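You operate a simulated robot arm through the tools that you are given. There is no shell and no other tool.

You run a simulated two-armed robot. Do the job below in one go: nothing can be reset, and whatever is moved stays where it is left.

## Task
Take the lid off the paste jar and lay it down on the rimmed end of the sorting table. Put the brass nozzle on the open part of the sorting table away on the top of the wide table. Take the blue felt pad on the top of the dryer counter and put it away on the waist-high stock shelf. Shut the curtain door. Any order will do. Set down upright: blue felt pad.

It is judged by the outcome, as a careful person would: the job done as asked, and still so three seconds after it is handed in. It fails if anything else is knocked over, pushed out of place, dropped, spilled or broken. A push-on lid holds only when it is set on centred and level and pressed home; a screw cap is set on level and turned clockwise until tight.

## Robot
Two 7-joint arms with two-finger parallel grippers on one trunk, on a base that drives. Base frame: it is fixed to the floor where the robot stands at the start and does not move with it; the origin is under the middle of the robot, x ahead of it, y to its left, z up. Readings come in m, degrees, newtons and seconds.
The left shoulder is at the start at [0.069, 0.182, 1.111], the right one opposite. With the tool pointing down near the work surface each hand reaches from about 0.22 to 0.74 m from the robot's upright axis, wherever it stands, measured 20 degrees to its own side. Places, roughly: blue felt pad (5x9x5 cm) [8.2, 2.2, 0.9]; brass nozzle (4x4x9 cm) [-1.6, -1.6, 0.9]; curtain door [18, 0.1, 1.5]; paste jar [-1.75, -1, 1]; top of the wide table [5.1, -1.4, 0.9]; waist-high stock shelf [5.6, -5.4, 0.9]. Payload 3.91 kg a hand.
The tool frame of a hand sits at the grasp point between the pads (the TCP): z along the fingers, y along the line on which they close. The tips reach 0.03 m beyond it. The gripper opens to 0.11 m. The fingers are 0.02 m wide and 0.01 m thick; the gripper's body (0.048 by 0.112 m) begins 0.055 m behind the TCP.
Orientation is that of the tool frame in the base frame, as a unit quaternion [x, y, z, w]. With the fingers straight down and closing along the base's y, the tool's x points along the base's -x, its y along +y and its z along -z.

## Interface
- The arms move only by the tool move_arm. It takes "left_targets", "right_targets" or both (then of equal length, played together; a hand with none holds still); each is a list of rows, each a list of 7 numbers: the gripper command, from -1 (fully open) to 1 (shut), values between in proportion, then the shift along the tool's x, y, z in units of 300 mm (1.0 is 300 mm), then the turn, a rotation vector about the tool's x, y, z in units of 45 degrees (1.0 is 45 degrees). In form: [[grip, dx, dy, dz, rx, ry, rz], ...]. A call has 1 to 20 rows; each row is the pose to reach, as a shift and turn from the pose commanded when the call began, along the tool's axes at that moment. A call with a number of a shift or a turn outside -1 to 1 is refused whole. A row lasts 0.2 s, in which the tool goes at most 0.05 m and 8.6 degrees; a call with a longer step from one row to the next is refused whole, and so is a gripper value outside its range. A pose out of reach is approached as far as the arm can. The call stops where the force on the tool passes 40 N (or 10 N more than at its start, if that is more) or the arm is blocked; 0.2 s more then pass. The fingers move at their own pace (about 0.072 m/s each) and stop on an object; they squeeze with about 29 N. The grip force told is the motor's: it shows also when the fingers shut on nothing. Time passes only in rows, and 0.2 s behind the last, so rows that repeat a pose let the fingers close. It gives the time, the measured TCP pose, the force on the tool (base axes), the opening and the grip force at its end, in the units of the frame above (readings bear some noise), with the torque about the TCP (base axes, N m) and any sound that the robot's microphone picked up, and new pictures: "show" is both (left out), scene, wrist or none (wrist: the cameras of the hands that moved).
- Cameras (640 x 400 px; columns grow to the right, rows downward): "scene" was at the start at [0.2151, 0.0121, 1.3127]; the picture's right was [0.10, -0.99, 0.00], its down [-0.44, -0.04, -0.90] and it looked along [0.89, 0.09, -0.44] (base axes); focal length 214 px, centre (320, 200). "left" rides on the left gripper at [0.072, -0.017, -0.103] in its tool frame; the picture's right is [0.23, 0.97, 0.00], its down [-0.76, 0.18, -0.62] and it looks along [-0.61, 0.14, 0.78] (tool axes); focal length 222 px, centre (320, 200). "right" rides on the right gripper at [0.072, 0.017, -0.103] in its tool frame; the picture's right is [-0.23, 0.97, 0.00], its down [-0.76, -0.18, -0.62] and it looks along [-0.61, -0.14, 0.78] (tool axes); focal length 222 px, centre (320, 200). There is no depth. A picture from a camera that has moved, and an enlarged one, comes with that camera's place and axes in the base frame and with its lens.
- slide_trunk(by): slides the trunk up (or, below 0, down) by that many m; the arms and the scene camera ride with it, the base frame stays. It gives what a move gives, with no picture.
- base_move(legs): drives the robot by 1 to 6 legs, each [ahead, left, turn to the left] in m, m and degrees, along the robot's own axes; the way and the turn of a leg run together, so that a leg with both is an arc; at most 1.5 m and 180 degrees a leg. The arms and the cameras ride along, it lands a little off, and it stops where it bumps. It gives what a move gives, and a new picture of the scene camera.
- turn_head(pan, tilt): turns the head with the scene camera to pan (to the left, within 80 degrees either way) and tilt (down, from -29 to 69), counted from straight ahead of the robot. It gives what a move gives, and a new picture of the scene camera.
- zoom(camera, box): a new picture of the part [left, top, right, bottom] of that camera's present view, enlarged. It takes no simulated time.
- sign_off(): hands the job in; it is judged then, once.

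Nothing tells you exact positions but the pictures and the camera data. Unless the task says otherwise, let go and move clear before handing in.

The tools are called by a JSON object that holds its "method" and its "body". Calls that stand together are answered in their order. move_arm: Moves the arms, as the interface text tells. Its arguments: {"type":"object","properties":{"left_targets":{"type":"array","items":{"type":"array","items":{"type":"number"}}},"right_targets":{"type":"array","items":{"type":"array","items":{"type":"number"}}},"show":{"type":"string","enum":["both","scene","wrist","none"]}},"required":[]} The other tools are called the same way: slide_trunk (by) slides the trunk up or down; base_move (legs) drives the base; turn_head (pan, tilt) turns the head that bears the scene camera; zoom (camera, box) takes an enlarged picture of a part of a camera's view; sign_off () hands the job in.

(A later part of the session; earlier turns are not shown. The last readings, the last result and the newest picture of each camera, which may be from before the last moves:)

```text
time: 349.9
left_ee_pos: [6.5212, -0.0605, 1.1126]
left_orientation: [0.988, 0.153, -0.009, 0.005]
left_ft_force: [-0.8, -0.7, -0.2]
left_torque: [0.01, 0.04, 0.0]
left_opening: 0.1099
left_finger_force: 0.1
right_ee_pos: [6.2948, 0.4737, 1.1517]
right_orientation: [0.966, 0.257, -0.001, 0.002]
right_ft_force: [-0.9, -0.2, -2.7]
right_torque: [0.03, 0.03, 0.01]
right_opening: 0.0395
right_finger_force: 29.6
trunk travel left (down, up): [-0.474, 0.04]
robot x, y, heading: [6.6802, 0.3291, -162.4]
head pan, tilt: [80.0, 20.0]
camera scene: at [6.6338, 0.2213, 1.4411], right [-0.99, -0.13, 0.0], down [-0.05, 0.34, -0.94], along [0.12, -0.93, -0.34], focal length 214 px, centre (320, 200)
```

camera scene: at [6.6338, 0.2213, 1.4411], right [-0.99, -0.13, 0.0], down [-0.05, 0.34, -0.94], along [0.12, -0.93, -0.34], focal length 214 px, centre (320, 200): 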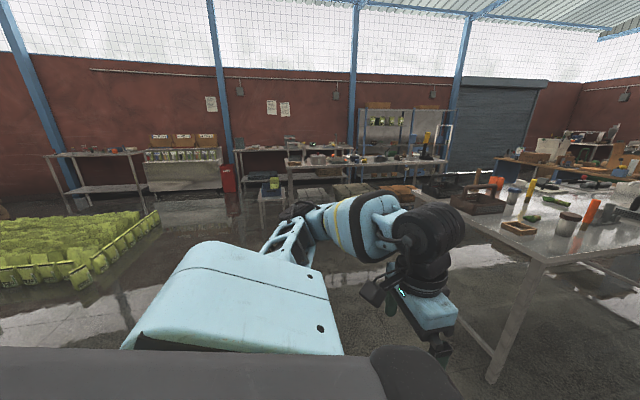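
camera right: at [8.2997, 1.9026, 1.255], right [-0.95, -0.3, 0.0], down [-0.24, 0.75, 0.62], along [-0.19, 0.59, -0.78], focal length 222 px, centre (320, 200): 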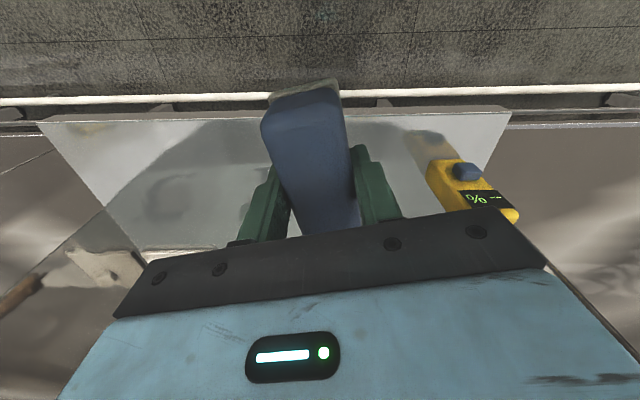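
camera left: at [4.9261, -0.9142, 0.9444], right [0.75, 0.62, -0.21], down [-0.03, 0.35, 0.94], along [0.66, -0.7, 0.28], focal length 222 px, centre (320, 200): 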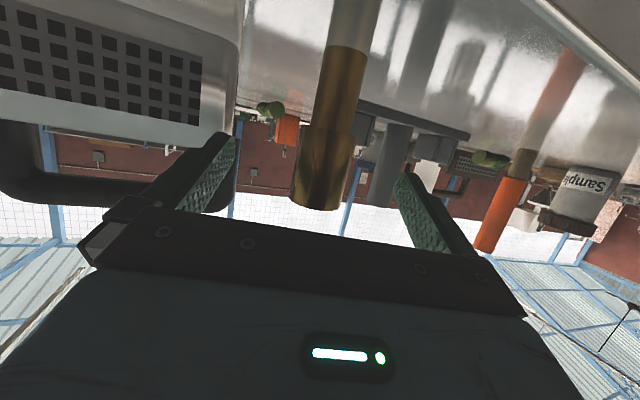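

The stock shelf stands against the far wall, right of the long rack table; the corridor between the wide table and the rack table is clear. I turn left and drive across.

{"method": "base_move", "body": {"legs": [[0, 0, 45], [0, 0, 45], [1.2, 0, 0]]}}

{"method": "turn_head", "body": {"pan": 0, "tilt": 22}}

```text
time: 360.1
left_ee_pos: [7.4558, -0.9437, 1.1129]
left_orientation: [0.58, 0.815, -0.002, 0.009]
left_ft_force: [0.3, 0.8, 0.2]
left_torque: [0.04, 0.03, 0.0]
left_opening: 0.11
left_finger_force: 0.0
right_ee_pos: [6.9273, -1.1838, 1.1511]
right_orientation: [0.491, 0.871, 0.0, 0.001]
right_ft_force: [1.2, 0.3, -0.8]
right_torque: [0.01, -0.01, -0.02]
right_opening: 0.0396
right_finger_force: 29.4
trunk travel left (down, up): [-0.474, 0.04]
robot x, y, heading: [7.0625, -0.7958, -70.7]
head pan, tilt: [80.0, 20.0]
camera scene: at [7.1739, -0.8357, 1.4411], right [0.16, -0.99, 0.0], down [-0.34, -0.05, -0.94], along [0.93, 0.15, -0.34], focal length 214 px, centre (320, 200)
```

scene: 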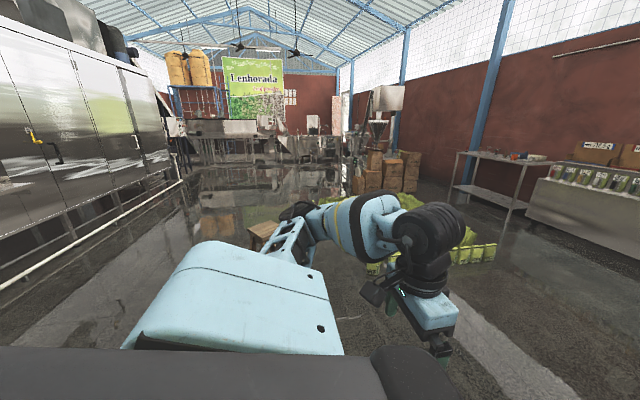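

```text
time: 361.6
left_ee_pos: [7.4554, -0.944, 1.1117]
left_orientation: [0.58, 0.815, -0.003, 0.009]
left_ft_force: [0.4, -0.1, -0.1]
left_torque: [0.0, 0.01, 0.0]
left_opening: 0.11
left_finger_force: 0.1
right_ee_pos: [6.9269, -1.1839, 1.152]
right_orientation: [0.491, 0.871, -0.001, 0.001]
right_ft_force: [0.3, -0.3, -0.9]
right_torque: [-0.02, 0.0, 0.03]
right_opening: 0.0393
right_finger_force: 28.7
trunk travel left (down, up): [-0.474, 0.04]
robot x, y, heading: [7.0627, -0.7957, -70.8]
head pan, tilt: [0.0, 22.0]
camera scene: at [7.1124, -0.938, 1.4378], right [-0.94, -0.33, 0.0], down [-0.12, 0.35, -0.93], along [0.3, -0.88, -0.37], focal length 214 px, centre (320, 200)
```

scene: 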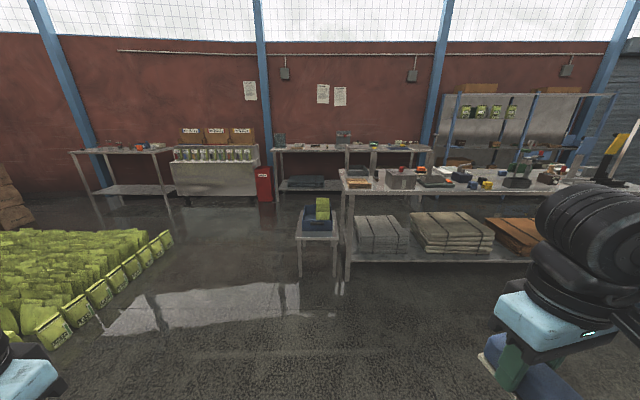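

The rack table's front is about 1.65 m ahead, leaving a ~1.3 m corridor. I drive forward into the corridor's centre and turn right.

{"method": "base_move", "body": {"legs": [[0.95, 0, 0], [0, 0, -45], [0, 0, -45]]}}

{"method": "turn_head", "body": {"pan": 15, "tilt": 22}}

```text
time: 370.6
left_ee_pos: [7.247, -2.0791, 1.1125]
left_orientation: [0.982, 0.187, -0.007, 0.006]
left_ft_force: [0.5, -0.7, 0.6]
left_torque: [-0.02, 0.02, -0.03]
left_opening: 0.1098
left_finger_force: 0.0
right_ee_pos: [6.9845, -1.5584, 1.1516]
right_orientation: [0.957, 0.289, 0.0, 0.001]
right_ft_force: [0.5, 0.4, -1.0]
right_torque: [-0.04, -0.02, 0.0]
right_opening: 0.0399
right_finger_force: 29.0
trunk travel left (down, up): [-0.474, 0.04]
robot x, y, heading: [7.3784, -1.6778, -158.4]
head pan, tilt: [0.0, 22.0]
camera scene: at [7.2359, -1.7318, 1.4378], right [-0.37, 0.93, 0.0], down [0.35, 0.14, -0.93], along [-0.86, -0.34, -0.37], focal length 214 px, centre (320, 200)
```

scene: 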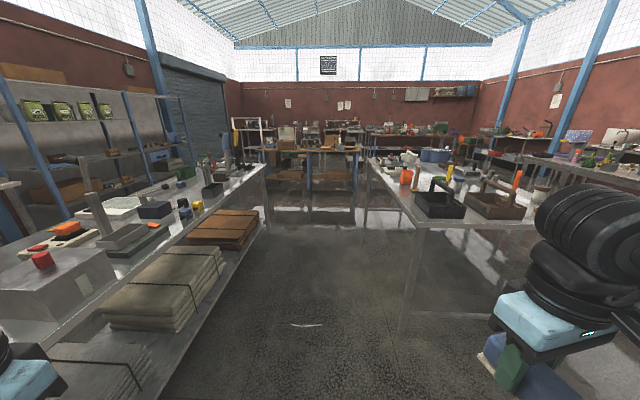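

```text
time: 371.4
left_ee_pos: [7.2477, -2.0772, 1.1127]
left_orientation: [0.983, 0.186, -0.008, 0.005]
left_ft_force: [-0.4, 0.8, 0.5]
left_torque: [0.0, -0.05, -0.04]
left_opening: 0.11
left_finger_force: 0.1
right_ee_pos: [6.9857, -1.558, 1.1526]
right_orientation: [0.957, 0.289, -0.001, 0.001]
right_ft_force: [-0.2, 0.3, -0.7]
right_torque: [-0.02, -0.03, 0.0]
right_opening: 0.0394
right_finger_force: 29.0
trunk travel left (down, up): [-0.474, 0.04]
robot x, y, heading: [7.3807, -1.6767, -158.6]
head pan, tilt: [15.0, 22.0]
camera scene: at [7.2476, -1.7529, 1.4378], right [-0.59, 0.8, 0.0], down [0.3, 0.22, -0.93], along [-0.75, -0.55, -0.37], focal length 214 px, centre (320, 200)
```

scene: 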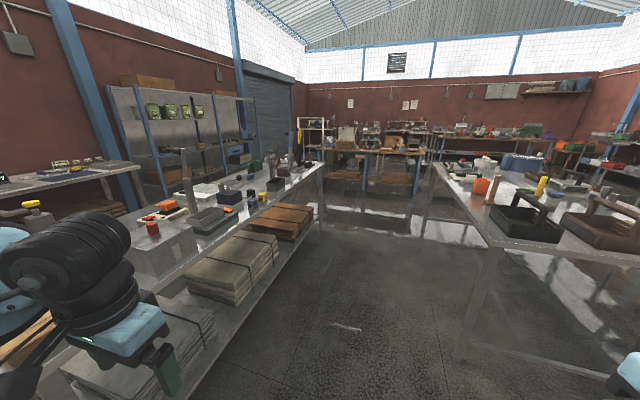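

I'm centred in the corridor. I straighten by 3° and drive ahead toward the end of the rack table.

{"method": "base_move", "body": {"legs": [[0, 0, -3], [1.2, 0, 0], [1.0, 0, 0]]}}

{"method": "turn_head", "body": {"pan": 30, "tilt": 25}}

```text
time: 382.4
left_ee_pos: [5.1954, -2.7454, 1.1134]
left_orientation: [0.987, 0.159, -0.008, 0.005]
left_ft_force: [1.2, -0.3, 0.1]
left_torque: [-0.01, 0.0, -0.03]
left_opening: 0.1103
left_finger_force: 0.1
right_ee_pos: [4.9635, -2.2131, 1.1512]
right_orientation: [0.965, 0.262, -0.001, 0.0]
right_ft_force: [0.0, -0.2, -0.8]
right_torque: [0.0, 0.04, 0.01]
right_opening: 0.0398
right_finger_force: 28.3
trunk travel left (down, up): [-0.474, 0.04]
robot x, y, heading: [5.3529, -2.3545, -161.7]
head pan, tilt: [15.0, 22.0]
camera scene: at [5.2142, -2.4212, 1.4378], right [-0.55, 0.84, 0.0], down [0.31, 0.21, -0.93], along [-0.77, -0.51, -0.37], focal length 214 px, centre (320, 200)
```

scene: 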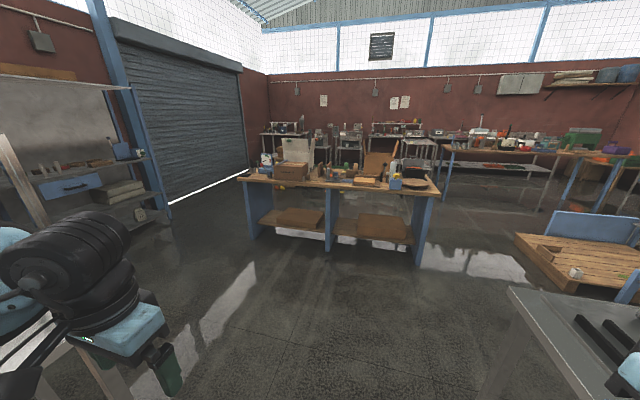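

```text
time: 383.2
left_ee_pos: [5.1947, -2.7452, 1.111]
left_orientation: [0.987, 0.159, -0.008, 0.005]
left_ft_force: [0.1, 0.6, 0.1]
left_torque: [0.05, 0.03, 0.0]
left_opening: 0.1098
left_finger_force: 0.0
right_ee_pos: [4.9637, -2.213, 1.151]
right_orientation: [0.965, 0.263, -0.001, 0.0]
right_ft_force: [-0.1, 0.1, -0.9]
right_torque: [0.01, 0.02, -0.01]
right_opening: 0.0393
right_finger_force: 29.2
trunk travel left (down, up): [-0.474, 0.04]
robot x, y, heading: [5.3506, -2.3544, -161.5]
head pan, tilt: [30.0, 25.0]
camera scene: at [5.2305, -2.4389, 1.433], right [-0.75, 0.67, 0.0], down [0.28, 0.32, -0.91], along [-0.6, -0.68, -0.42], focal length 214 px, centre (320, 200)
```

scene: 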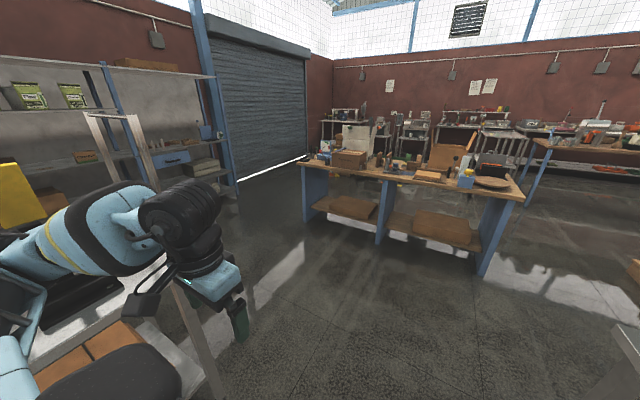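

The shelf is on the left beyond the rack's end, with a clear 1.6 m gap between the rack and the blue bench. I drive ahead 1.3 m and turn left to face the shelf.

{"method": "base_move", "body": {"legs": [[1.3, 0, 0], [0, 0, 45], [0, 0, 45], [0.9, 0, 0]]}}

{"method": "turn_head", "body": {"pan": 0, "tilt": 22}}

```text
time: 398.1
left_ee_pos: [4.7167, -3.8122, 1.1113]
left_orientation: [0.612, 0.791, -0.002, 0.009]
left_ft_force: [0.8, 0.2, 0.4]
left_torque: [0.01, 0.0, -0.03]
left_opening: 0.1101
left_finger_force: 0.0
right_ee_pos: [4.1694, -4.0084, 1.151]
right_orientation: [0.524, 0.852, -0.001, 0.0]
right_ft_force: [-0.4, -0.4, -1.5]
right_torque: [-0.01, -0.03, 0.02]
right_opening: 0.0391
right_finger_force: 29.1
trunk travel left (down, up): [-0.474, 0.04]
robot x, y, heading: [4.337, -3.6307, -75.4]
head pan, tilt: [30.0, 25.0]
camera scene: at [4.4155, -3.7543, 1.433], right [-0.71, -0.7, 0.0], down [-0.3, 0.3, -0.91], along [0.64, -0.65, -0.42], focal length 214 px, centre (320, 200)
```

scene: 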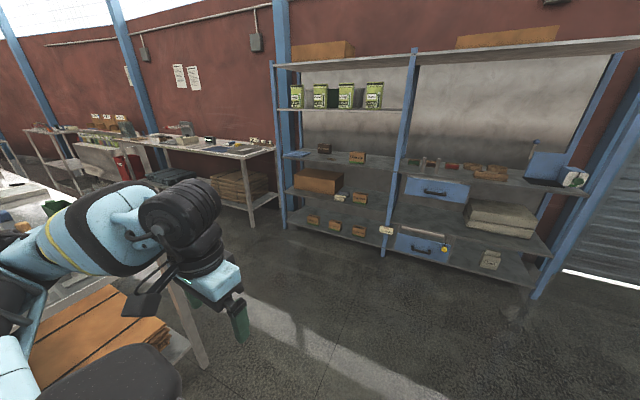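

```text
time: 399.1
left_ee_pos: [4.7171, -3.8116, 1.1114]
left_orientation: [0.612, 0.791, -0.002, 0.01]
left_ft_force: [0.3, 0.4, 0.1]
left_torque: [-0.01, -0.03, 0.01]
left_opening: 0.11
left_finger_force: 0.1
right_ee_pos: [4.1698, -4.0085, 1.1514]
right_orientation: [0.524, 0.852, 0.0, 0.001]
right_ft_force: [0.1, 0.4, -0.8]
right_torque: [0.02, -0.03, -0.04]
right_opening: 0.0396
right_finger_force: 28.7
trunk travel left (down, up): [-0.474, 0.04]
robot x, y, heading: [4.3359, -3.6338, -75.7]
head pan, tilt: [0.0, 22.0]
camera scene: at [4.3743, -3.7784, 1.4378], right [-0.97, -0.25, 0.0], down [-0.09, 0.36, -0.93], along [0.23, -0.9, -0.37], focal length 214 px, centre (320, 200)
```

scene: 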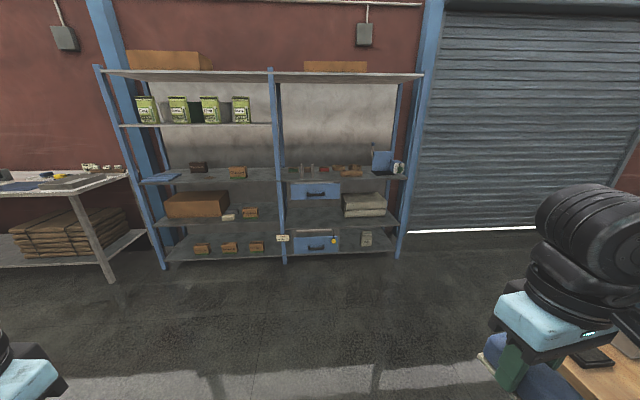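

The shelf unit is in clear view; the waist-high board is the one with small boxes at z≈0.88, its left bay matching the given location. I zoom to find a free spot.

{"method": "zoom", "body": {"camera": "scene", "box": [130, 110, 300, 230]}}

{"method": "zoom", "body": {"camera": "scene", "box": [270, 110, 440, 230]}}

```text
3.33 times, centred on (215, 170) of scene
camera zoom: at [4.3743, -3.7784, 1.4378], right [-0.97, -0.25, 0.0], down [-0.09, 0.36, -0.93], along [0.23, -0.9, -0.37], focal length 715 px, centre (670, 300)
```

zoom: 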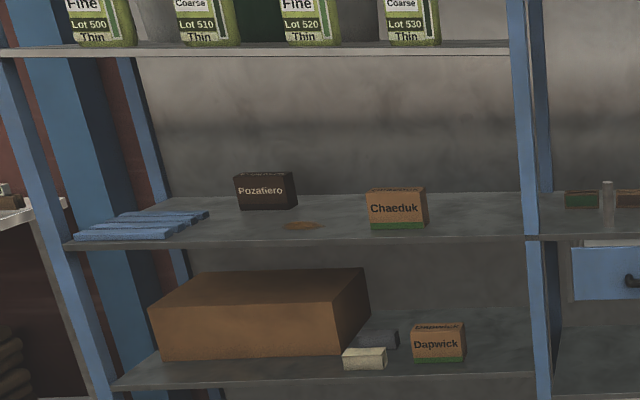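

```text
3.33 times, centred on (355, 170) of scene
camera zoom: at [4.3743, -3.7784, 1.4378], right [-0.97, -0.25, 0.0], down [-0.09, 0.36, -0.93], along [0.23, -0.9, -0.37], focal length 715 px, centre (203, 300)
```

zoom: 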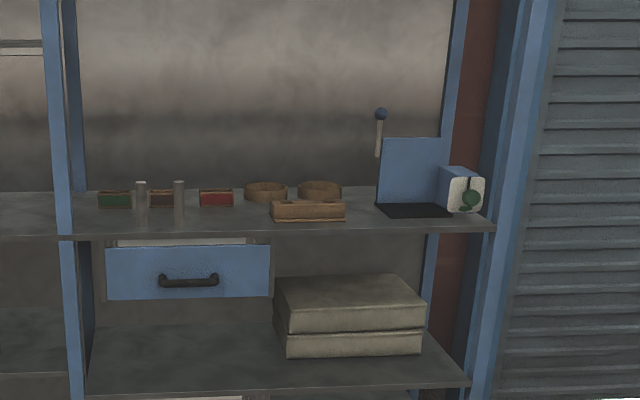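

There's a free 25 cm stretch on the waist-high board between the "Chaeduk" box and the centre post, around (5.40,-5.56). I drive forward past the rack's end first, then shift left in front of it.

{"method": "base_move", "body": {"legs": [[0, 0, 4], [0.95, 0, 0], [0, 0.62, 0]]}}

{"method": "turn_head", "body": {"pan": 0, "tilt": 25}}

{"method": "turn_head", "body": {"pan": 0, "tilt": 30}}

```text
time: 410.0
left_ee_pos: [5.6281, -4.445, 1.1115]
left_orientation: [0.565, 0.825, -0.002, 0.01]
left_ft_force: [0.2, 0.3, -1.1]
left_torque: [-0.02, 0.0, -0.01]
left_opening: 0.11
left_finger_force: 0.1
right_ee_pos: [5.1074, -4.706, 1.1514]
right_orientation: [0.475, 0.88, 0.0, 0.001]
right_ft_force: [0.2, -0.3, -1.0]
right_torque: [0.02, 0.0, -0.01]
right_opening: 0.0395
right_finger_force: 28.9
trunk travel left (down, up): [-0.474, 0.04]
robot x, y, heading: [5.2301, -4.3101, -68.8]
head pan, tilt: [0.0, 22.0]
camera scene: at [5.2842, -4.453, 1.4378], right [-0.93, -0.36, 0.0], down [-0.14, 0.35, -0.93], along [0.34, -0.86, -0.37], focal length 214 px, centre (320, 200)
```

scene: 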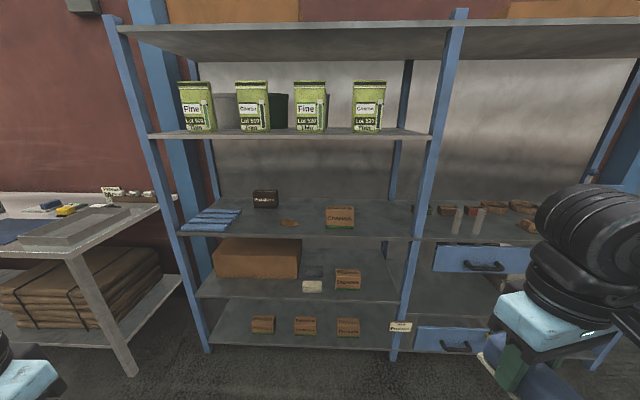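

```text
time: 410.6
left_ee_pos: [5.6282, -4.4474, 1.1119]
left_orientation: [0.565, 0.825, -0.002, 0.009]
left_ft_force: [0.6, 0.4, 0.2]
left_torque: [0.01, 0.02, -0.05]
left_opening: 0.1102
left_finger_force: 0.1
right_ee_pos: [5.1072, -4.7048, 1.1505]
right_orientation: [0.474, 0.88, -0.001, 0.0]
right_ft_force: [0.1, -0.2, -1.0]
right_torque: [-0.02, -0.03, -0.01]
right_opening: 0.0396
right_finger_force: 28.3
trunk travel left (down, up): [-0.474, 0.04]
robot x, y, heading: [5.2234, -4.3101, -68.8]
head pan, tilt: [0.0, 25.0]
camera scene: at [5.284, -4.4524, 1.433], right [-0.93, -0.36, 0.0], down [-0.15, 0.39, -0.91], along [0.33, -0.84, -0.42], focal length 214 px, centre (320, 200)
```

scene: 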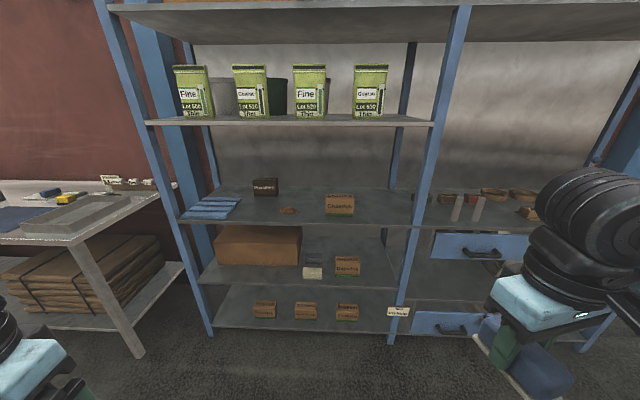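

```text
time: 411.3
left_ee_pos: [5.6278, -4.4466, 1.1117]
left_orientation: [0.564, 0.826, -0.003, 0.009]
left_ft_force: [0.3, -0.5, -1.3]
left_torque: [-0.02, 0.01, 0.01]
left_opening: 0.1102
left_finger_force: 0.0
right_ee_pos: [5.1075, -4.7057, 1.1515]
right_orientation: [0.474, 0.88, 0.0, 0.001]
right_ft_force: [0.0, -0.3, -1.1]
right_torque: [-0.02, 0.01, 0.01]
right_opening: 0.0397
right_finger_force: 28.8
trunk travel left (down, up): [-0.474, 0.04]
robot x, y, heading: [5.2257, -4.3097, -68.9]
head pan, tilt: [0.0, 30.0]
camera scene: at [5.2833, -4.4508, 1.425], right [-0.93, -0.36, 0.0], down [-0.18, 0.47, -0.87], along [0.31, -0.81, -0.5], focal length 214 px, centre (320, 200)
```

scene: 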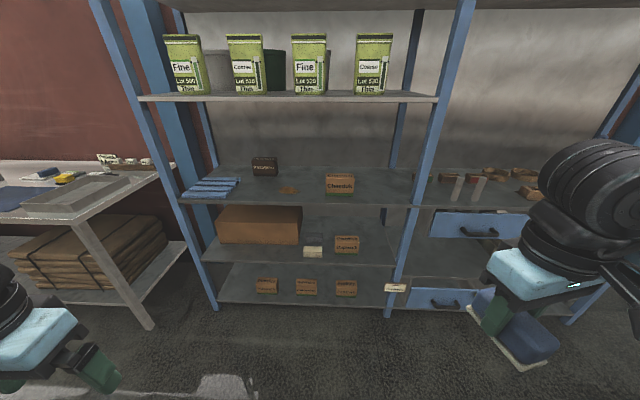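

The free slot is about 1.15 m ahead and 0.31 m right of me; the board is at z≈0.88 with 0.47 m clearance above. I line up and drive closer.

{"method": "base_move", "body": {"legs": [[0, 0, -2.3], [0.42, -0.16, 0]]}}

{"method": "move_arm", "body": {"right_targets": [[1, 0, 0, 0, 0, 0, 0.09], [1, 0, 0, 0, 0, 0, 0.18], [1, 0, 0, 0, 0, 0, 0.27]], "show": "both"}}

{"method": "zoom", "body": {"camera": "scene", "box": [240, 100, 480, 300]}}

```text
time: 414.3
left_ee_pos: [5.6033, -4.8997, 1.1122]
left_orientation: [0.578, 0.816, -0.002, 0.009]
left_ft_force: [-0.3, 0.3, -0.2]
left_torque: [-0.02, 0.01, -0.02]
left_opening: 0.1098
left_finger_force: 0.1
right_ee_pos: [5.074, -5.1436, 1.1511]
right_orientation: [0.489, 0.873, 0.0, 0.001]
right_ft_force: [0.4, 0.5, -1.3]
right_torque: [-0.02, -0.04, 0.03]
right_opening: 0.0397
right_finger_force: 29.2
trunk travel left (down, up): [-0.474, 0.04]
robot x, y, heading: [5.2088, -4.7527, -70.5]
head pan, tilt: [0.0, 30.0]
camera scene: at [5.2586, -4.8937, 1.425], right [-0.94, -0.33, 0.0], down [-0.17, 0.47, -0.87], along [0.29, -0.82, -0.5], focal length 214 px, centre (320, 200)
```

scene: 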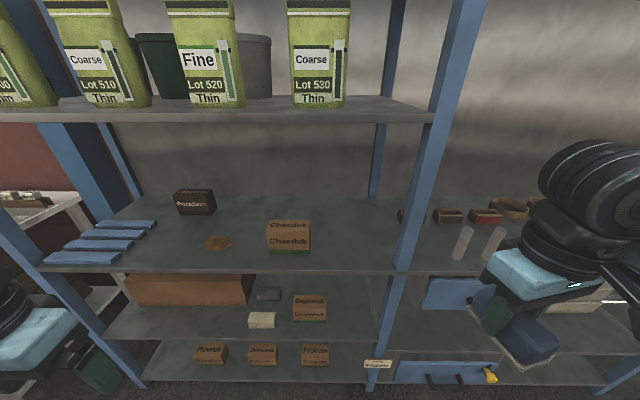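

```text
time: 415.1
left_ee_pos: [5.6027, -4.9007, 1.1131]
left_orientation: [0.579, 0.815, -0.002, 0.009]
left_ft_force: [0.3, 0.2, 0.7]
left_torque: [0.0, -0.03, 0.0]
left_opening: 0.11
left_finger_force: 0.0
right_ee_pos: [5.074, -5.1418, 1.1508]
right_orientation: [0.578, 0.816, 0.0, 0.002]
right_ft_force: [-0.1, 0.9, -0.6]
right_torque: [-0.02, -0.02, -0.01]
right_opening: 0.0394
right_finger_force: 29.2
trunk travel left (down, up): [-0.474, 0.04]
robot x, y, heading: [5.2097, -4.7524, -70.7]
head pan, tilt: [0.0, 30.0]
camera scene: at [5.2586, -4.8935, 1.425], right [-0.94, -0.33, 0.0], down [-0.17, 0.47, -0.87], along [0.29, -0.82, -0.5], focal length 214 px, centre (320, 200)
camera right: at [5.0668, -5.0663, 1.2558], right [0.99, 0.11, 0.0], down [0.08, -0.78, 0.62], along [0.07, -0.62, -0.78], focal length 222 px, centre (320, 200)
```

scene: 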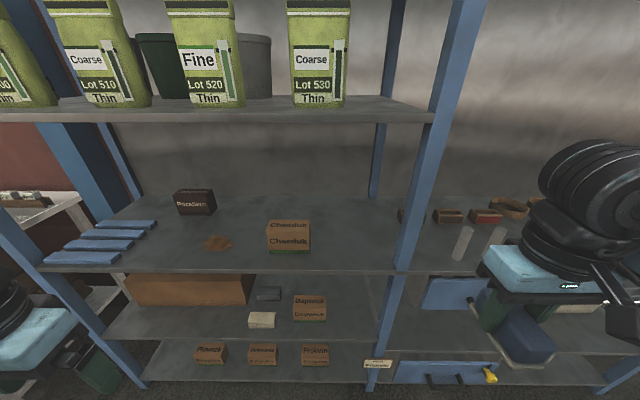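
right: 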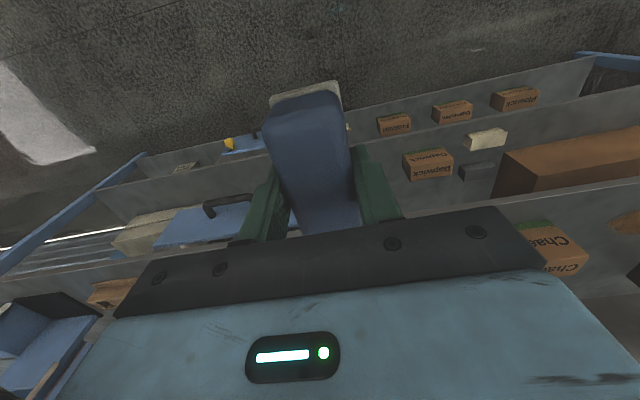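

```text
2.00 times, centred on (360, 200) of scene
camera zoom: at [5.2586, -4.8935, 1.425], right [-0.94, -0.33, 0.0], down [-0.17, 0.47, -0.87], along [0.29, -0.82, -0.5], focal length 429 px, centre (240, 200)
```

zoom: 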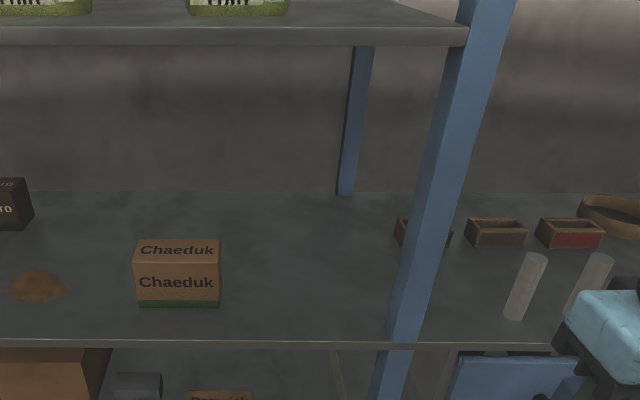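

The centre post would be close to my right forearm, so I'll approach the slot from the left at a slight angle: shift left, turn right 22°, then move in.

{"method": "base_move", "body": {"legs": [[0, 0.21, 0], [0, 0, -22]]}}

{"method": "base_move", "body": {"legs": [[0.15, 0.06, 0]]}}

{"method": "turn_head", "body": {"pan": 0, "tilt": 40}}

{"method": "zoom", "body": {"camera": "scene", "box": [200, 60, 480, 260]}}

```text
time: 418.7
left_ee_pos: [5.7174, -4.9662, 1.1125]
left_orientation: [0.721, 0.693, -0.003, 0.008]
left_ft_force: [0.6, -0.5, 0.3]
left_torque: [-0.03, 0.01, 0.02]
left_opening: 0.11
left_finger_force: 0.1
right_ee_pos: [5.1382, -4.9959, 1.1519]
right_orientation: [0.721, 0.693, 0.0, 0.002]
right_ft_force: [-0.2, -0.4, -0.4]
right_torque: [-0.04, -0.02, -0.04]
right_opening: 0.0395
right_finger_force: 28.9
trunk travel left (down, up): [-0.474, 0.04]
robot x, y, heading: [5.4043, -4.6848, -92.3]
head pan, tilt: [0.0, 30.0]
camera scene: at [5.3992, -4.8327, 1.425], right [-1.0, 0.04, 0.0], down [0.02, 0.5, -0.87], along [-0.03, -0.87, -0.5], focal length 214 px, centre (320, 200)
```

scene: 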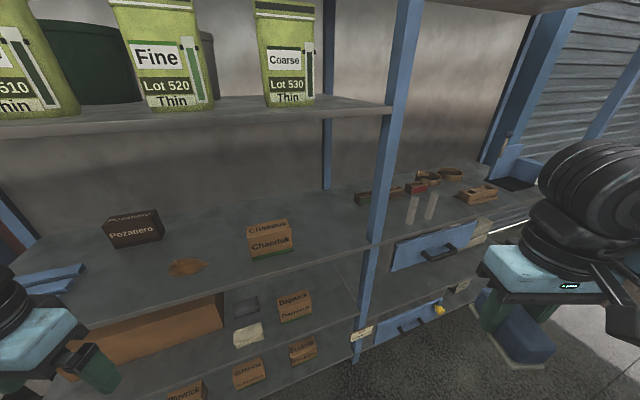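

```text
time: 420.2
left_ee_pos: [5.7736, -5.1204, 1.1123]
left_orientation: [0.721, 0.693, -0.004, 0.008]
left_ft_force: [0.7, 0.2, -0.5]
left_torque: [0.0, 0.01, -0.01]
left_opening: 0.11
left_finger_force: 0.1
right_ee_pos: [5.1927, -5.1497, 1.1521]
right_orientation: [0.72, 0.694, 0.0, 0.001]
right_ft_force: [0.5, -0.2, -2.1]
right_torque: [0.01, 0.01, -0.01]
right_opening: 0.0394
right_finger_force: 29.0
trunk travel left (down, up): [-0.474, 0.04]
robot x, y, heading: [5.4592, -4.8378, -92.0]
head pan, tilt: [0.0, 30.0]
camera scene: at [5.4537, -4.9874, 1.425], right [-1.0, 0.04, 0.0], down [0.02, 0.5, -0.87], along [-0.03, -0.87, -0.5], focal length 214 px, centre (320, 200)
```

scene: 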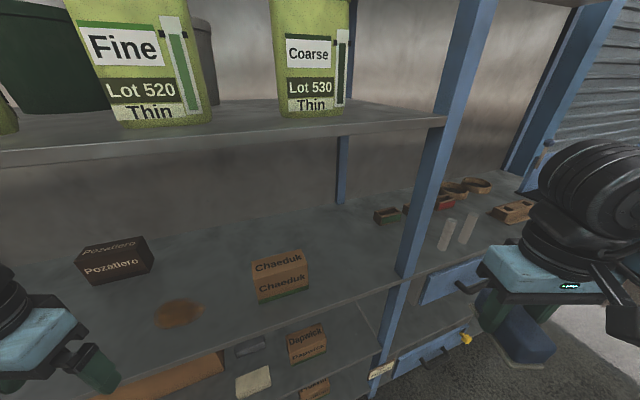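

```text
time: 420.9
left_ee_pos: [5.7728, -5.1202, 1.113]
left_orientation: [0.721, 0.693, -0.004, 0.009]
left_ft_force: [0.5, 0.6, 0.8]
left_torque: [-0.01, 0.03, -0.06]
left_opening: 0.1099
left_finger_force: 0.0
right_ee_pos: [5.1926, -5.1501, 1.1512]
right_orientation: [0.72, 0.694, 0.0, 0.002]
right_ft_force: [0.1, -0.2, -1.0]
right_torque: [-0.01, -0.03, -0.01]
right_opening: 0.0398
right_finger_force: 28.9
trunk travel left (down, up): [-0.474, 0.04]
robot x, y, heading: [5.4567, -4.8363, -92.2]
head pan, tilt: [0.0, 40.0]
camera scene: at [5.454, -4.9819, 1.4097], right [-1.0, 0.04, 0.0], down [0.02, 0.64, -0.77], along [-0.03, -0.77, -0.64], focal length 214 px, centre (320, 200)
```

scene: 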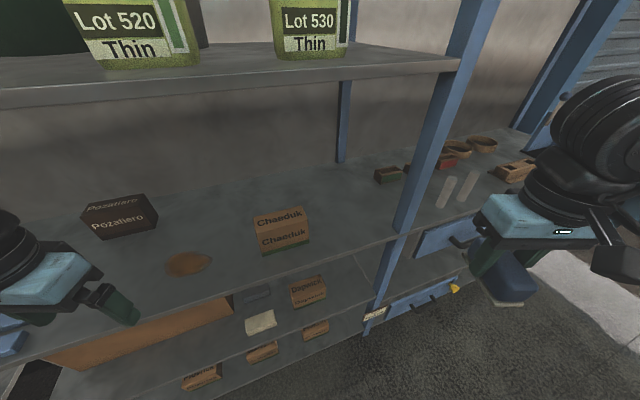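

```text
2.00 times, centred on (340, 160) of scene
camera zoom: at [5.454, -4.9819, 1.4097], right [-1.0, 0.04, 0.0], down [0.02, 0.64, -0.77], along [-0.03, -0.77, -0.64], focal length 429 px, centre (280, 280)
```

zoom: 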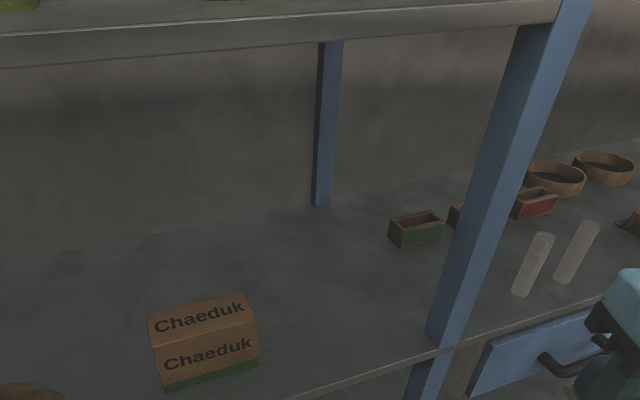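

The approach geometry is good: target slot is 0.65 m ahead and 0.07 m right, 12 cm from the box and 15 cm from the post. I lower the pad hand to pass beneath the upper board, move it left, and square its yaw.

{"method": "move_arm", "body": {"right_targets": [[1, 0, 0, 0.15, 0, 0, 0], [1, 0, 0, 0.3, 0, 0, 0], [1, 0, 0, 0.45, 0, 0, 0], [1, 0, 0, 0.5, 0, 0, 0], [1, 0, 0.15, 0.5, 0, 0, -0.12], [1, 0, 0.3, 0.5, 0, 0, -0.24], [1, 0, 0.45, 0.5, 0, 0, -0.36], [1, 0, 0.6, 0.5, 0, 0, -0.478], [1, 0, 0.6, 0.5, 0, 0, -0.478]], "show": "both"}}

```text
time: 422.9
left_ee_pos: [5.7722, -5.1199, 1.1132]
left_orientation: [0.722, 0.692, -0.004, 0.009]
left_ft_force: [0.2, 0.1, 0.5]
left_torque: [0.0, 0.01, 0.03]
left_opening: 0.11
left_finger_force: 0.0
right_ee_pos: [5.3719, -5.1574, 1.0018]
right_orientation: [0.578, 0.816, -0.001, 0.001]
right_ft_force: [-0.2, 0.0, -0.7]
right_torque: [0.04, -0.02, -0.01]
right_opening: 0.0396
right_finger_force: 28.9
trunk travel left (down, up): [-0.474, 0.04]
robot x, y, heading: [5.4562, -4.8358, -92.5]
head pan, tilt: [0.0, 40.0]
camera scene: at [5.4528, -4.9815, 1.4097], right [-1.0, 0.04, 0.0], down [0.03, 0.64, -0.77], along [-0.03, -0.77, -0.64], focal length 214 px, centre (320, 200)
camera right: at [5.3634, -5.0813, 1.1056], right [0.99, 0.11, 0.0], down [0.08, -0.78, 0.63], along [0.07, -0.62, -0.78], focal length 222 px, centre (320, 200)
```

scene: 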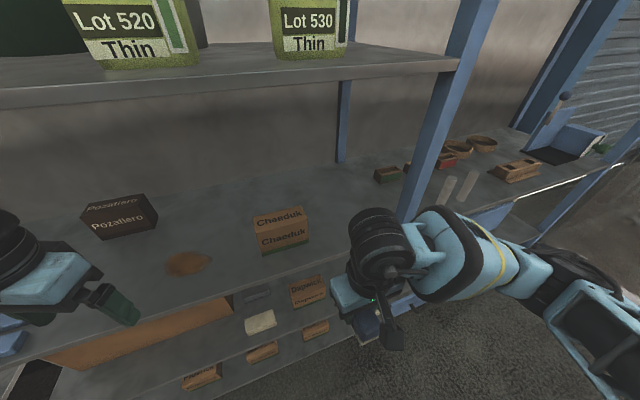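
right: 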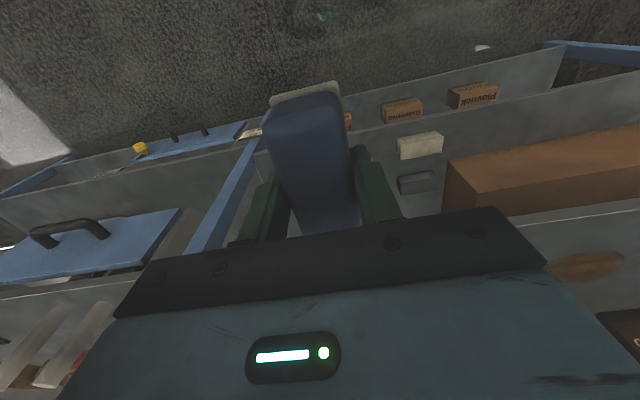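

Before entering I lower the left hand for clearance, shift the pad hand right to line up with the slot, and move the base 5 cm closer for reach.

{"method": "move_arm", "body": {"right_targets": [[1, 0, -0.1, 0, 0, 0, 0], [1, 0, -0.2, 0, 0, 0, 0], [1, 0, -0.3, 0, 0, 0, 0], [1, 0, -0.323, 0, 0, 0, 0]], "left_targets": [[-1, 0, 0, 0.1, 0, 0, 0], [-1, 0, 0, 0.2, 0, 0, 0], [-1, 0, 0, 0.3, 0, 0, 0], [-1, 0, 0, 0.4, 0, 0, 0]], "show": "none"}}

{"method": "base_move", "body": {"legs": [[0.05, 0, 0]]}}

{"method": "move_arm", "body": {"right_targets": [[1, 0, 0, 0, 0, 0, 0]], "show": "both"}}

```text
time: 423.9
left_ee_pos: [5.7761, -5.1311, 0.9878]
left_orientation: [0.722, 0.692, -0.004, 0.009]
left_ft_force: [1.1, 0.1, 0.3]
left_torque: [0.01, -0.01, 0.01]
left_opening: 0.11
left_finger_force: 0.0
left hand out of reach, approached as far as the arm can: row 1, 2, 3, 4
right_ee_pos: [5.2807, -5.1902, 1.0023]
right_orientation: [0.578, 0.816, -0.001, 0.001]
right_ft_force: [0.1, 0.3, -1.3]
right_torque: [-0.01, 0.0, -0.02]
right_opening: 0.0395
right_finger_force: 28.8
trunk travel left (down, up): [-0.474, 0.04]
robot x, y, heading: [5.4591, -4.8376, -92.1]
head pan, tilt: [0.0, 40.0]
```

```text
time: 424.8
left_ee_pos: [5.7739, -5.18, 0.9887]
left_orientation: [0.72, 0.694, -0.003, 0.008]
left_ft_force: [-0.2, -0.2, 0.1]
left_torque: [0.06, 0.02, 0.03]
left_opening: 0.1098
left_finger_force: 0.0
right_ee_pos: [5.2795, -5.2396, 1.0032]
right_orientation: [0.579, 0.815, 0.0, 0.001]
right_ft_force: [0.5, 0.5, -1.5]
right_torque: [0.0, 0.0, -0.01]
right_opening: 0.0394
right_finger_force: 29.4
trunk travel left (down, up): [-0.474, 0.04]
robot x, y, heading: [5.4563, -4.8853, -92.3]
head pan, tilt: [0.0, 40.0]
camera scene: at [5.4521, -5.0306, 1.4096], right [-1.0, 0.04, 0.0], down [0.02, 0.64, -0.77], along [-0.03, -0.77, -0.64], focal length 214 px, centre (320, 200)
```

scene: 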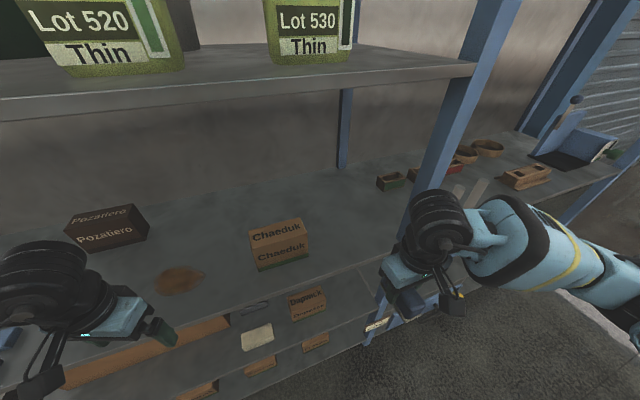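

```text
time: 425.2
left_ee_pos: [5.7742, -5.1772, 0.9886]
left_orientation: [0.721, 0.693, -0.004, 0.008]
left_ft_force: [0.0, 0.6, 0.3]
left_torque: [0.01, -0.01, -0.01]
left_opening: 0.1099
left_finger_force: 0.0
right_ee_pos: [5.2782, -5.2377, 1.0016]
right_orientation: [0.579, 0.816, 0.0, 0.0]
right_ft_force: [-1.3, 0.7, -0.7]
right_torque: [-0.01, 0.04, -0.01]
right_opening: 0.0392
right_finger_force: 29.4
trunk travel left (down, up): [-0.474, 0.04]
robot x, y, heading: [5.4569, -4.886, -92.3]
head pan, tilt: [0.0, 40.0]
camera scene: at [5.4522, -5.0286, 1.4098], right [-1.0, 0.04, 0.0], down [0.02, 0.64, -0.77], along [-0.03, -0.77, -0.64], focal length 214 px, centre (320, 200)
camera right: at [5.2709, -5.1627, 1.107], right [0.99, 0.11, 0.0], down [0.08, -0.78, 0.62], along [0.07, -0.62, -0.78], focal length 222 px, centre (320, 200)
```

scene: 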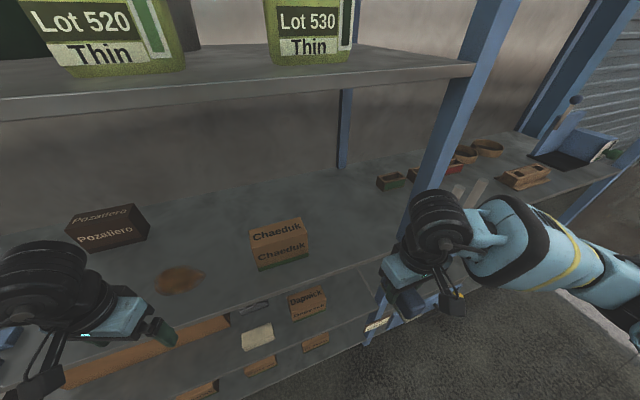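
right: 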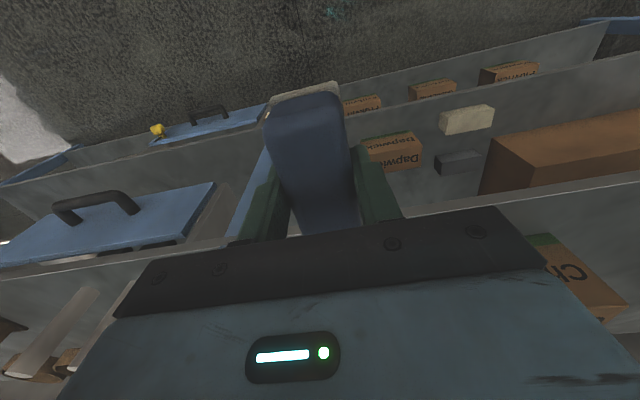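

The hand is aligned with the slot; the post is 15 cm to its right. I advance straight in over the board.

{"method": "move_arm", "body": {"right_targets": [[1, -0.14, 0, 0, 0, 0, 0], [1, -0.28, 0, 0, 0, 0, 0], [1, -0.42, 0, 0, 0, 0, 0], [1, -0.56, 0, 0, 0, 0, 0], [1, -0.7, 0, 0, 0, 0, 0], [1, -0.8, 0, 0, 0, 0, 0], [1, -0.85, 0, 0, 0, 0, 0], [1, -0.85, 0, 0, 0, 0, 0]], "show": "both"}}

{"method": "zoom", "body": {"camera": "scene", "box": [240, 100, 480, 300]}}

```text
time: 427.0
left_ee_pos: [5.7731, -5.1787, 0.9886]
left_orientation: [0.721, 0.693, -0.003, 0.008]
left_ft_force: [-0.1, 0.0, -0.5]
left_torque: [0.01, 0.03, 0.02]
left_opening: 0.1099
left_finger_force: 0.1
right_ee_pos: [5.3644, -5.4815, 1.0015]
right_orientation: [0.578, 0.816, 0.0, 0.0]
right_ft_force: [0.3, -0.6, -0.3]
right_torque: [0.04, 0.01, 0.03]
right_opening: 0.0395
right_finger_force: 28.9
trunk travel left (down, up): [-0.474, 0.04]
robot x, y, heading: [5.4575, -4.8867, -92.4]
head pan, tilt: [0.0, 40.0]
camera scene: at [5.4518, -5.03, 1.4097], right [-1.0, 0.04, 0.0], down [0.02, 0.64, -0.77], along [-0.03, -0.77, -0.64], focal length 214 px, centre (320, 200)
camera right: at [5.3559, -5.4065, 1.1052], right [0.99, 0.11, 0.0], down [0.08, -0.78, 0.62], along [0.07, -0.62, -0.78], focal length 222 px, centre (320, 200)
```

scene: 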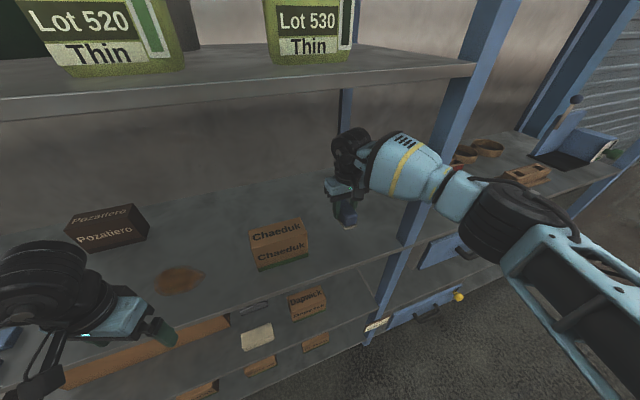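
right: 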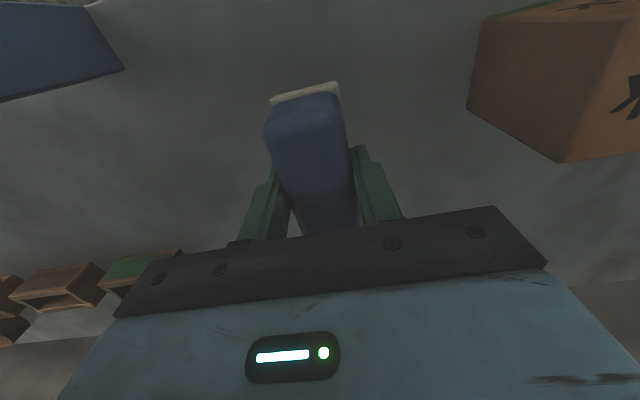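

```text
2.00 times, centred on (360, 200) of scene
camera zoom: at [5.4518, -5.03, 1.4097], right [-1.0, 0.04, 0.0], down [0.02, 0.64, -0.77], along [-0.03, -0.77, -0.64], focal length 429 px, centre (240, 200)
```

zoom: 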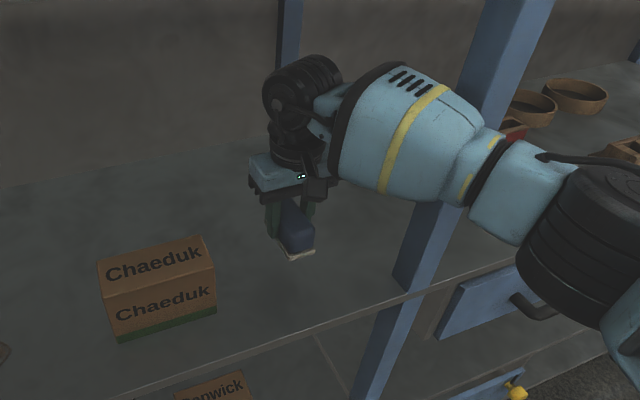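

The pad is over the free spot. I descend most of the way.

{"method": "move_arm", "body": {"right_targets": [[1, 0, 0, 0.07, 0, 0, 0], [1, 0, 0, 0.14, 0, 0, 0], [1, 0, 0, 0.2, 0, 0, 0], [1, 0, 0, 0.2, 0, 0, 0]], "show": "both"}}

{"method": "zoom", "body": {"camera": "scene", "box": [280, 150, 440, 270]}}

```text
time: 428.0
left_ee_pos: [5.7743, -5.1785, 0.9884]
left_orientation: [0.721, 0.693, -0.003, 0.008]
left_ft_force: [0.5, -0.6, -0.3]
left_torque: [-0.01, 0.0, -0.01]
left_opening: 0.1101
left_finger_force: 0.1
right_ee_pos: [5.3643, -5.4814, 0.9423]
right_orientation: [0.579, 0.816, -0.002, 0.001]
right_ft_force: [0.4, -0.4, 2.7]
right_torque: [0.09, 0.04, 0.0]
right_opening: 0.0395
right_finger_force: 28.9
trunk travel left (down, up): [-0.474, 0.04]
robot x, y, heading: [5.4595, -4.8867, -92.1]
head pan, tilt: [0.0, 40.0]
camera scene: at [5.4522, -5.0298, 1.4098], right [-1.0, 0.04, 0.0], down [0.02, 0.64, -0.77], along [-0.03, -0.77, -0.64], focal length 214 px, centre (320, 200)
camera right: at [5.3555, -5.4065, 1.0459], right [0.99, 0.11, 0.0], down [0.08, -0.78, 0.63], along [0.07, -0.62, -0.78], focal length 222 px, centre (320, 200)
```

scene: 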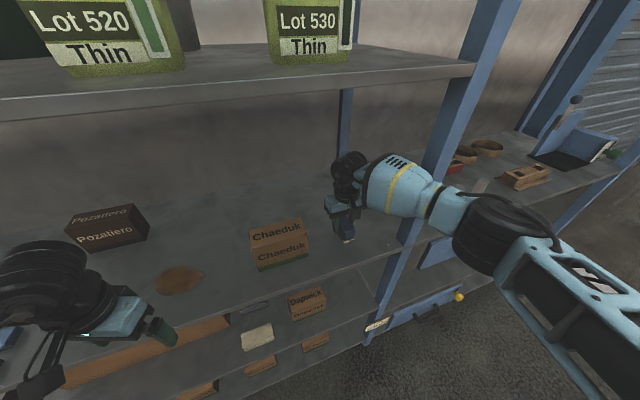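
right: 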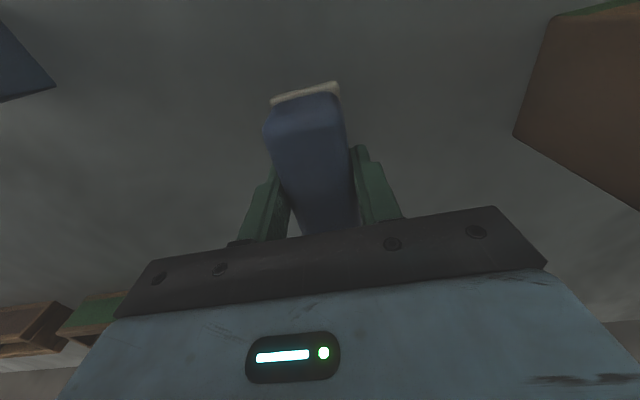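

```text
3.33 times, centred on (360, 210) of scene
camera zoom: at [5.4522, -5.0298, 1.4098], right [-1.0, 0.04, 0.0], down [0.02, 0.64, -0.77], along [-0.03, -0.77, -0.64], focal length 715 px, centre (187, 167)
```

zoom: 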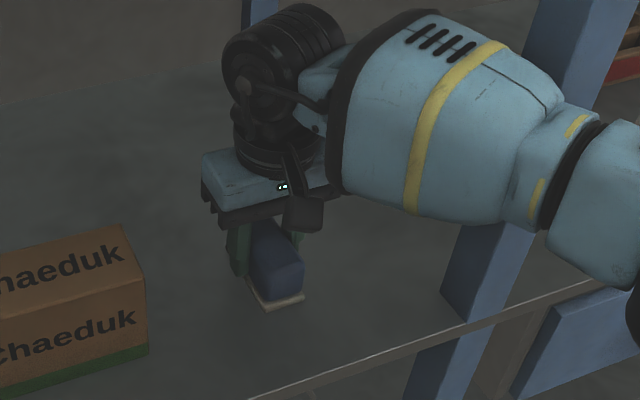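

A small upward force indicates the felt is touching the board. I lower 1 mm more to confirm.

{"method": "move_arm", "body": {"right_targets": [[1, 0, 0, 0.002, 0, 0, 0], [1, 0, 0, 0.004, 0, 0, 0], [1, 0, 0, 0.004, 0, 0, 0]], "show": "none"}}

```text
time: 428.8
left_ee_pos: [5.7737, -5.1771, 0.989]
left_orientation: [0.72, 0.694, -0.004, 0.008]
left_ft_force: [-0.3, -0.1, 0.5]
left_torque: [0.01, -0.03, 0.02]
left_opening: 0.1098
left_finger_force: 0.0
right_ee_pos: [5.3623, -5.4804, 0.9406]
right_orientation: [0.579, 0.816, -0.001, 0.002]
right_ft_force: [0.4, -2.2, 5.0]
right_torque: [-0.09, -0.05, 0.01]
right_opening: 0.0396
right_finger_force: 28.9
trunk travel left (down, up): [-0.474, 0.04]
robot x, y, heading: [5.4611, -4.8825, -92.2]
head pan, tilt: [0.0, 40.0]
```

Contact confirmed (5 N). I open gently, pause, then lift straight up.

{"method": "move_arm", "body": {"right_targets": [[0.2, 0, 0, 0.004, 0, 0, 0], [0, 0, 0, 0.002, 0, 0, 0], [-0.3, 0, 0, 0.002, 0, 0, 0], [-0.5, 0, 0, 0.002, 0, 0, 0], [-0.5, 0, 0, -0.05, 0, 0, 0], [-0.5, 0, 0, -0.15, 0, 0, 0], [-0.5, 0, 0, -0.25, 0, 0, 0], [-0.5, 0, 0, -0.25, 0, 0, 0]], "show": "both"}}

{"method": "zoom", "body": {"camera": "scene", "box": [280, 150, 440, 270]}}

```text
time: 430.6
left_ee_pos: [5.7738, -5.1783, 0.9881]
left_orientation: [0.721, 0.693, -0.004, 0.008]
left_ft_force: [0.1, 0.1, 0.5]
left_torque: [-0.03, 0.0, 0.01]
left_opening: 0.11
left_finger_force: 0.1
right_ee_pos: [5.3635, -5.4798, 1.0173]
right_orientation: [0.579, 0.816, 0.0, 0.0]
right_ft_force: [-0.4, -0.1, -0.3]
right_torque: [0.01, 0.01, 0.03]
right_opening: 0.0824
right_finger_force: 0.1
trunk travel left (down, up): [-0.474, 0.04]
robot x, y, heading: [5.4554, -4.8865, -92.3]
head pan, tilt: [0.0, 40.0]
camera scene: at [5.452, -5.0302, 1.4096], right [-1.0, 0.04, 0.0], down [0.02, 0.64, -0.77], along [-0.03, -0.77, -0.64], focal length 214 px, centre (320, 200)
camera right: at [5.3548, -5.4052, 1.1216], right [0.99, 0.11, 0.0], down [0.08, -0.78, 0.62], along [0.07, -0.62, -0.78], focal length 222 px, centre (320, 200)
```

scene: 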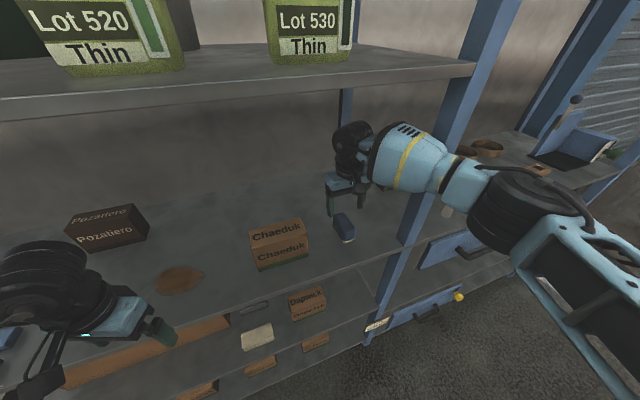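
right: 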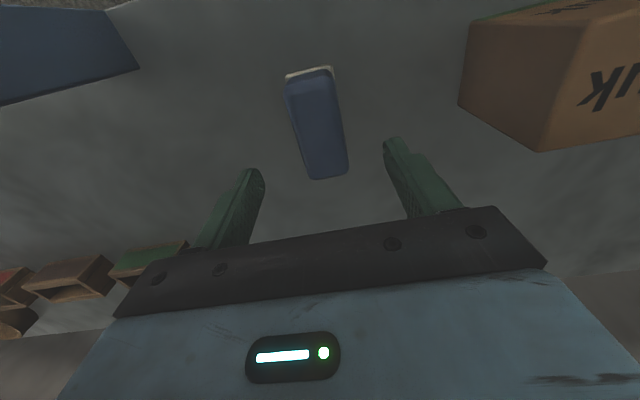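

```text
3.33 times, centred on (360, 210) of scene
camera zoom: at [5.452, -5.0302, 1.4096], right [-1.0, 0.04, 0.0], down [0.02, 0.64, -0.77], along [-0.03, -0.77, -0.64], focal length 715 px, centre (187, 167)
```

zoom: 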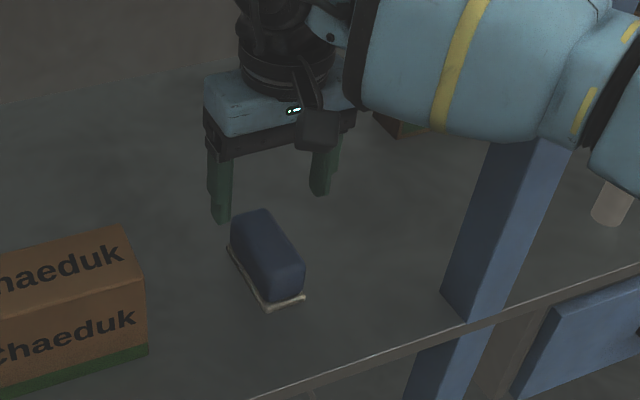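

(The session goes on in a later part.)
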